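You operate a simulated robot arm through the tools that you are given. There is no shell and no other tool. Be economical: measure what you need, move in short steps, check, and stop when the job is done.

Carry out the task below with a simulated robot arm. There is one attempt and no reset: what you move stays moved.

TASK
Put one of the small blue cans from the top of the long steel bench on top of the white filter.
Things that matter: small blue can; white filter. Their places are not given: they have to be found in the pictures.

It is judged by the outcome, as a careful person would: the job done as asked, and still so three seconds after it is handed in. It fails if anything else is knocked over, pushed out of place, dropped, spilled or broken.

THE ROBOT
A 6-joint arm with a two-finger parallel gripper, fixed in place. Base frame: the origin is at the foot of the arm, x ahead of it, y to its left, z up; the work surface is at about z = 0. Lengths are in m, angles in degrees, forces in N, time in s.
With the tool pointing down near the work surface it reaches from about 0.14 to 0.58 m from the base axis. Its first joint turns from -66.0 to 66.0 degrees. Payload 2.1 kg.
Tool frame: the origin (TCP) lies between the finger pads and is the grasp point; the fingertips stand 0.03 m ahead of it; z points along the fingers, y is the line along which they close. The gripper opens to 0.094 m. The fingers are 0.028 m wide and 0.01 m thick; the gripper's body (0.05 by 0.096 m) begins 0.055 m behind the TCP.
Orientation is that of the tool frame in the base frame, as a unit quaternion [w, x, y, z]. With the fingers straight down and closing along the base's y, the tool's x points along the base's -x, its y along +y and its z along -z.

THE INTERFACE
- The arm moves only by the tool jog_arm. Its argument "motion" is text: rows parted by semicolons, each of 7 numbers parted by spaces: the shift along the base's x, y, z in m, then the turn, a rotation vector about the base's x, y, z in degrees, then the closure, from 0 (fully open) to 1 (shut). In form: dx dy dz ax ay az gripper; .... A call has 1 to 20 rows; each row shifts and turns the commanded pose from where the row before left it. A row lasts 0.2 s, in which the tool goes at most 0.05 m and 8.6 degrees; a call with a longer step from one row to the next is refused whole, and so is a gripper value outside its range. A pose out of reach is approached as far as the arm can. The call stops where the force on the tool passes 40 N (or 10 N more than at its start, if that is more) or the arm is blocked; 0.2 s more then pass. The fingers move at their own pace (about 0.072 m/s each) and stop on an object; they squeeze with about 38 N. The grip force told is the motor's: it shows also when the fingers shut on nothing. Time passes only in rows, and 0.2 s behind the last, so rows that do not move let the fingers close. It gives the time, the measured TCP pose, the force on the tool (base axes), the opening and the grip force at its end, in the units of the frame above (readings bear some noise).
- Cameras (640 x 400 px; columns grow to the right, rows downward): "scene" is fixed at [0.0261, -0.3518, 0.4985]; the picture's right is [0.96, -0.28, 0.00], its down [-0.12, -0.42, -0.90] and it looks along [0.26, 0.86, -0.43] (base axes); focal length 288 px, centre (320, 200). "wrist" rides on the gripper at [-0.037, 0, -0.058] in the tool frame; the picture's right is [0.00, -1.00, 0.00], its down [0.97, 0.00, -0.24] and it looks along [0.24, 0.00, 0.97] (tool axes); focal length 218 px, centre (320, 200).
- camera(camera): a new picture of that camera. No time passes.
- measure_at(camera, pixels): for up to 12 pixels [column, row] of the newest picture of that camera ("zoom" is the newest enlarged one), the place [x, y, z] in the base frame of the surface seen there, good to about 0.003 m. No time passes.
- enlarge(camera, box): a new picture of the part [left, top, right, bottom] of that camera's present view, enlarged. No time passes.
- finish_job(): hands the job in; it is judged then, once.

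Work in short steps. Measure before you move; look again where a grasp or a placing could have gone wrong, and mend it. You have 60 turns and 16 pictures in all, the two below and enlarged ones among them. Open the gripper and draw the arm clear of the work before you hand the job in, unless the task says otherwise; then end with one line.

The tools are called after "Emit:" as a command line: name --argument value ..., lists and objects as JSON in quotes. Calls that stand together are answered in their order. jog_arm: Moves the arm, as the interface text tells. Its arguments: {"type":"object","properties":{"motion":{"type":"string"}},"required":["motion"]} The other tools are called the same way: camera (camera) takes a picture; measure_at (camera, pixels) gives the place of the surface under pixels of a picture; enlarge (camera, box) takes an enlarged picture of a part of a camera's view; finish_job () hands the job in.

At the start:

```text
clock: 0.0
position: [0.2195, 0.2752, 0.4081]
tool_rot: [0.0, 0.0, 1.0, 0.0]
ft_force: [0.1, -0.7, -0.3]
width: 0.0942
finger_force: 0.1
```

scene: 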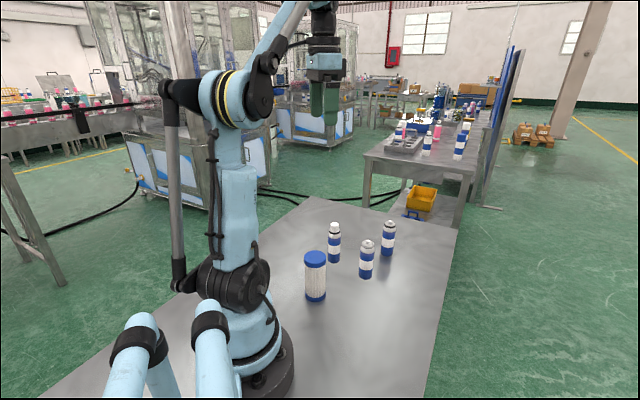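
wrist: 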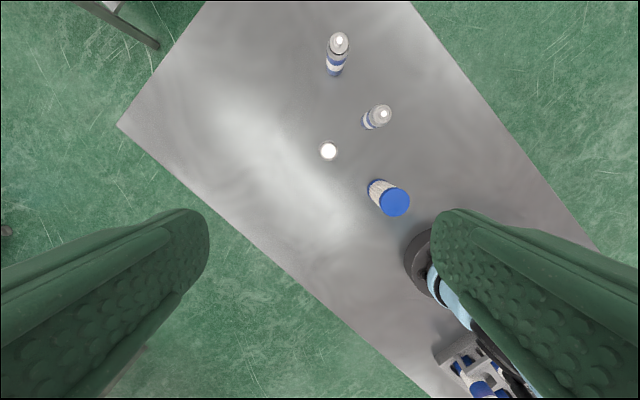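

The scene shows three blue/white cans at (334,242), (366,260), (388,238) and the white filter with blue cap at (315,276). I enlarge to measure them.

Emit:
enlarge --camera "scene" --box '[280, 200, 440, 310]'

Emit:
measure_at --camera "wrist" --pixels '[[394, 202], [384, 113], [328, 151], [339, 42], [330, 190], [376, 120], [335, 65]]'

Emit:
measure_at --camera "scene" --pixels '[[315, 257], [315, 280], [334, 226], [334, 245], [367, 244], [366, 263], [388, 223], [388, 240], [305, 257], [326, 257], [315, 251], [315, 263]]'

```text
3.64 times, centred on (360, 255) of scene
```

zoom: 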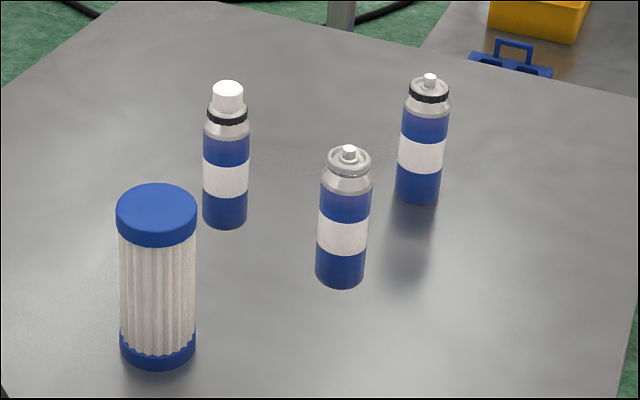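

```text
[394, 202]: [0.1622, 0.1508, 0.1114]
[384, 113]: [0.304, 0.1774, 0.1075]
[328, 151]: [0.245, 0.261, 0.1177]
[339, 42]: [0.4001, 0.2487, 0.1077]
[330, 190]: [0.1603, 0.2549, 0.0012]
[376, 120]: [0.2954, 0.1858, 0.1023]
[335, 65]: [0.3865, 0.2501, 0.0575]
```

```text
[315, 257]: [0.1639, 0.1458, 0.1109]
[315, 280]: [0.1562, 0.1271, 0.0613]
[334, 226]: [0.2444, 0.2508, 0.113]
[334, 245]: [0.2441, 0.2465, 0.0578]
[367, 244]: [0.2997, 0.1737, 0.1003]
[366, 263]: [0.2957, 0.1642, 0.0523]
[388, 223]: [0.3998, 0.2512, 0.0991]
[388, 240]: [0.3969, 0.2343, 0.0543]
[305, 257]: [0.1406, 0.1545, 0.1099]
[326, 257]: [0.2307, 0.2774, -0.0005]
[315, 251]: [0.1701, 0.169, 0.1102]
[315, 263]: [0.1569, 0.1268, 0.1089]
```

The target is the middle can at about (0.303, 0.178), top z≈0.108. The filter top is centred at about (0.163, 0.148), z≈0.110. First I move above the can.

Emit:
jog_arm --motion "0.01044 -0.01215 -0.026 0 0 0 0;0.01044 -0.01215 -0.026 0 0 0 0;0.01044 -0.01215 -0.026 0 0 0 0;0.01044 -0.01215 -0.026 0 0 0 0;0.01044 -0.01215 -0.026 0 0 0 0;0.01044 -0.01215 -0.026 0 0 0 0;0.01044 -0.01215 -0.026 0 0 0 0;0.01044 -0.01215 -0.026 0 0 0 0;0 0 0 0 0 0 0"

Emit:
camera --camera "wrist"

```text
clock: 2.0
position: [0.3021, 0.179, 0.1983]
tool_rot: [0.0, 0.0, 1.0, 0.0]
ft_force: [0.0, -0.3, -0.9]
width: 0.0941
finger_force: 0.1
```

```text
12 pictures are left
```

wrist: 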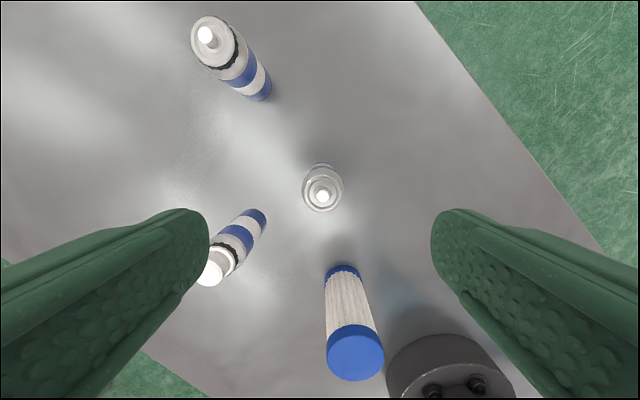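

The can is nearly centred at (322,195). I measure the nozzle and the filter cap.

Emit:
measure_at --camera "wrist" --pixels '[[322, 196], [322, 207], [308, 190], [338, 190], [355, 353], [328, 352], [383, 352], [355, 328], [355, 378], [208, 270]]'

```text
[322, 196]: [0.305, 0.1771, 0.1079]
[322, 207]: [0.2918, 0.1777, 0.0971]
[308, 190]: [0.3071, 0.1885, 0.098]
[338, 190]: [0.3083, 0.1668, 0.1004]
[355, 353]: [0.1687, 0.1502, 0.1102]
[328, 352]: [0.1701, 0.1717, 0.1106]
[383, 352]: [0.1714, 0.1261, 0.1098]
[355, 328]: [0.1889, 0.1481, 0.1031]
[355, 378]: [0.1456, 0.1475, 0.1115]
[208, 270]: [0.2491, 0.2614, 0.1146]
```

Can centre is about (0.304, 0.1775) and filter centre about (0.165, 0.1485). I descend to z≈0.07 around the can.

Emit:
jog_arm --motion "0.002 -0.0015 -0.02 0 0 0 0;0 0 -0.022 0 0 0 0;0 0 -0.022 0 0 0 0;0 0 -0.022 0 0 0 0;0 0 -0.022 0 0 0 0;0 0 -0.02 0 0 0 0;0 0 0 0 0 0 0"

```text
clock: 3.6
position: [0.3043, 0.1775, 0.0716]
tool_rot: [0.001, 0.0, 1.0, 0.001]
ft_force: [-0.2, 0.1, -0.2]
width: 0.0939
finger_force: 0.0
```

At grasp height with no contact; I close the fingers.

Emit:
jog_arm --motion "0 0 0 0 0 0 0.3;0 0 0 0 0 0 0.5;0 0 0 0 0 0 0.6;0 0 0 0 0 0 0.8;0 0 0 0 0 0 1;0 0 0 0 0 0 1"

```text
clock: 5.0
position: [0.304, 0.1775, 0.0711]
tool_rot: [0.0, -0.001, 1.0, 0.0]
ft_force: [-0.3, 0.5, -0.9]
width: 0.0335
finger_force: 37.6
```

Gripped at 33.5 mm width with 37.6 N. I lift straight up.

Emit:
jog_arm --motion "0 0 0.01 0 0 0 1;0 0 0.02 0 0 0 1;0 0 0.025 0 0 0 1;0 0 0.025 0 0 0 1;0 0 0.025 0 0 0 1;0 0 0.025 0 0 0 1;0 0 0.02 0 0 0 1;0 0 0.01 0 0 0 1;0 0 0 0 0 0 1"

Emit:
camera --camera "wrist"

```text
clock: 7.0
position: [0.3047, 0.1766, 0.2317]
tool_rot: [0.0, 0.0, 1.0, 0.0]
ft_force: [0.7, -0.3, -1.5]
width: 0.0331
finger_force: 38.0
```

```text
11 pictures are left
```

wrist: 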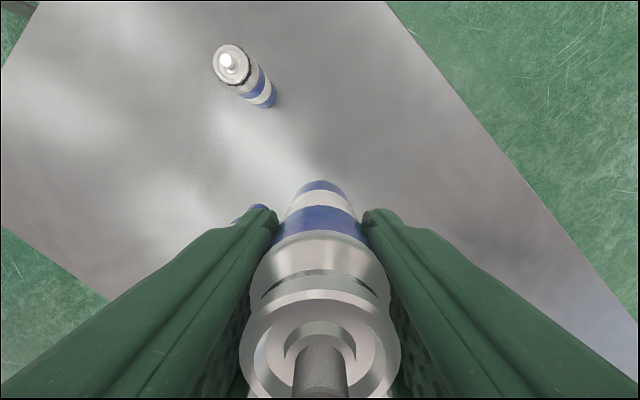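

The can is held upright. I carry it over the filter (shift −0.139, −0.028).

Emit:
jog_arm --motion "-0.01 -0.002 0 0 0 0 1;-0.02 -0.004 0 0 0 0 1;-0.02 -0.004 0 0 0 0 1;-0.02 -0.004 0 0 0 0 1;-0.02 -0.004 0 0 0 0 1;-0.02 -0.004 0 0 0 0 1;-0.02 -0.004 0 0 0 0 1;-0.0095 -0.002 0 0 0 0 1;0 0 0 0 0 0 1"

Emit:
enlarge --camera "scene" --box '[240, 160, 400, 310]'

```text
clock: 9.0
position: [0.1637, 0.1484, 0.2308]
tool_rot: [-0.001, 0.0, 1.0, -0.001]
ft_force: [0.1, -1.0, -1.0]
width: 0.0333
finger_force: 38.0
```

```text
2.67 times, centred on (320, 235) of scene
```

zoom: 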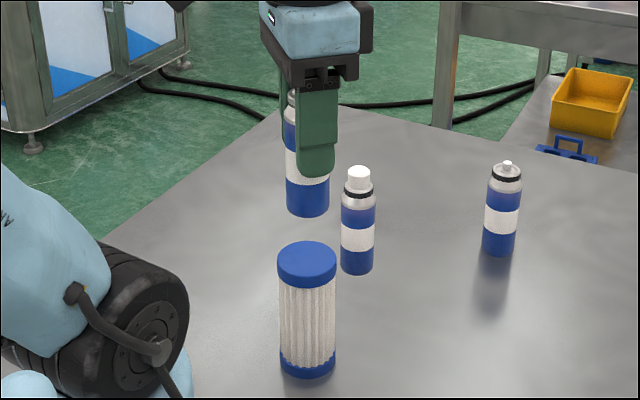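

The can is centred over the filter (zoom 308,200 vs cap 307,262). I verify with a measurement and lower most of the way.

Emit:
measure_at --camera "zoom" --pixels '[[308, 210], [307, 275], [307, 244], [282, 262], [332, 262]]'

Emit:
jog_arm --motion "0.0005 0 -0.012 0 0 0 1;0 0 -0.015 0 0 0 1;0 0 -0.01 0 0 0 1;0 0 -0.006 0 0 0 1;0 0 0 0 0 0 1"

```text
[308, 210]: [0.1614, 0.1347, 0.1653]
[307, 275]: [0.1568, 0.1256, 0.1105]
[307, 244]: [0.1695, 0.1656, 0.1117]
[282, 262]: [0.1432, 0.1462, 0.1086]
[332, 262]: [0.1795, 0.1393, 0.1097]
```

```text
clock: 10.2
position: [0.1651, 0.1493, 0.1891]
tool_rot: [0.001, 0.0, 1.0, 0.0]
ft_force: [0.3, -0.2, 0.5]
width: 0.0332
finger_force: 37.8
```

Aligned within about 2 mm. I lower in small steps toward the contact height of about 0.181.

Emit:
jog_arm --motion "0 -0.001 -0.002 0 0 0 1;0 0 -0.002 0 0 0 1;0 0 -0.002 0 0 0 1;0 0 0 0 0 0 1"

Emit:
enlarge --camera "scene" --box '[280, 190, 360, 290]'

```text
clock: 11.2
position: [0.1654, 0.1479, 0.1832]
tool_rot: [0.0, -0.001, 1.0, 0.0]
ft_force: [-0.3, -0.3, -0.4]
width: 0.0333
finger_force: 38.0
```

```text
4.00 times, centred on (320, 240) of scene
```

zoom: 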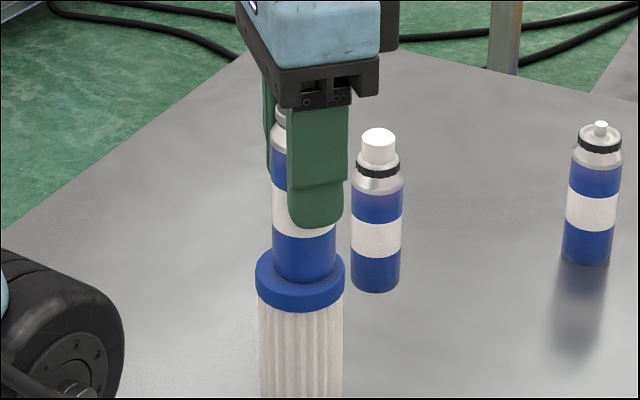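

Almost touching, no contact force yet. I continue in 1 mm steps.

Emit:
jog_arm --motion "0 0 -0.001 0 0 0 1;0 0 0 0 0 0 1"

Emit:
jog_arm --motion "0 0 -0.001 0 0 0 1;0 0 0 0 0 0 1"

Emit:
jog_arm --motion "0 0 -0.0005 0 0 0 1;0 0 0 0 0 0 1"

```text
clock: 11.8
position: [0.1646, 0.1481, 0.1821]
tool_rot: [0.0, 0.0, 1.0, -0.001]
ft_force: [-0.7, -1.1, 9.7]
width: 0.0332
finger_force: 38.2
```

```text
clock: 12.4
position: [0.1654, 0.1483, 0.1813]
tool_rot: [0.0, 0.0, 1.0, 0.0]
ft_force: [0.3, -0.3, 29.8]
width: 0.0333
finger_force: 38.5
```

```text
clock: 13.0
position: [0.164, 0.1485, 0.1806]
tool_rot: [0.0, 0.0, 1.0, 0.0]
ft_force: [0.2, 0.2, 28.7]
width: 0.0331
finger_force: 37.5
```

Contact is clear (about 29 N). I ease up 1.5 mm to relieve the load, then check.

Emit:
jog_arm --motion "0 0 0.0012 0 0 0 1;0 0 0 0 0 0 1"

```text
clock: 13.6
position: [0.1639, 0.1484, 0.1793]
tool_rot: [0.0, -0.001, 1.0, 0.0]
ft_force: [-0.5, 0.1, -0.4]
width: 0.0333
finger_force: 38.2
```

Load relieved. I go down 0.4 mm and open the fingers slowly.

Emit:
jog_arm --motion "0 0 -0.0004 0 0 0 1;0 0 0 0 0 0 1;0 0 0 0 0 0 0.62;0 0 0 0 0 0 0.58;0 0 0 0 0 0 0.5;0 0 0 0 0 0 0.4;0 0 0 0 0 0 0.3;0 0 0 0 0 0 0.3"

Emit:
enlarge --camera "scene" --box '[280, 190, 360, 290]'

```text
clock: 15.4
position: [0.1645, 0.148, 0.1806]
tool_rot: [0.0, 0.0, 1.0, 0.0]
ft_force: [-0.7, -0.5, 0.3]
width: 0.0658
finger_force: 0.1
```

```text
4.00 times, centred on (320, 240) of scene
```

zoom: 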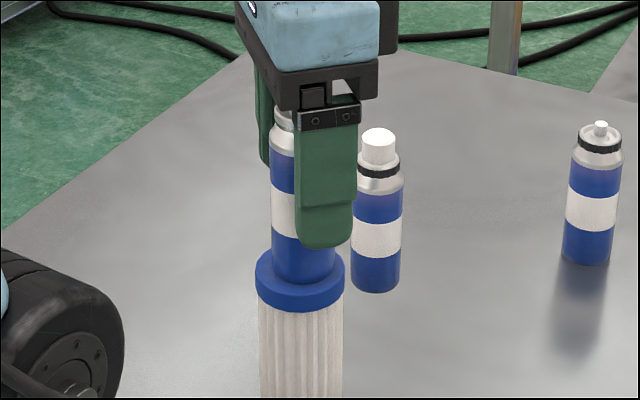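

The can stands on the filter. I open fully and draw straight up.

Emit:
jog_arm --motion "0 0 0 0 0 0 0.1;0 0 0.01 0 0 0 0;0 0 0.02 0 0 0 0;0 0 0.025 0 0 0 0;0 0 0.025 0 0 0 0;0 0 0.025 0 0 0 0;0 0 0.025 0 0 0 0;0 0 0.02 0 0 0 0;0.02 0.01 0.01 0 0 0 0;0.02 0.02 0.01 0 0 0 0;0.02 0.02 0 0 0 0 0;0 0.02 0 0 0 0 0;0 0.02 0 0 0 0 0;0 0 0 0 0 0 0"

Emit:
camera --camera "scene"

```text
clock: 18.4
position: [0.2249, 0.2381, 0.3506]
tool_rot: [0.0, 0.0, 1.0, 0.0]
ft_force: [0.0, 0.5, -0.9]
width: 0.0938
finger_force: 0.1
```

```text
7 pictures are left
```

scene: 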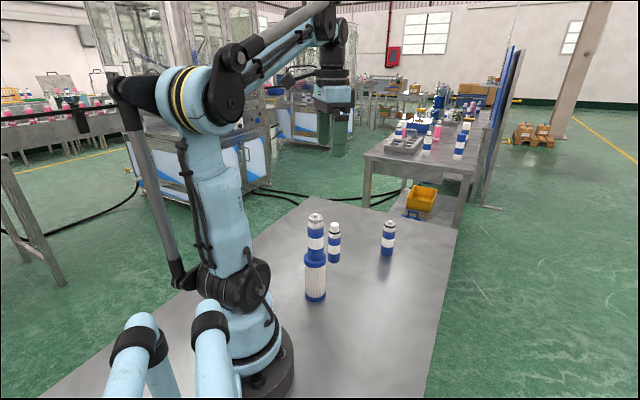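

The can stands upright on the filter (315,236), the other two cans haven't moved, and the arm is clear. I hand in.

Emit:
finish_job

```text
The job is handed in.
```

One small blue can is standing upright on top of the white filter, nothing else was disturbed, and the arm is clear with the gripper open.
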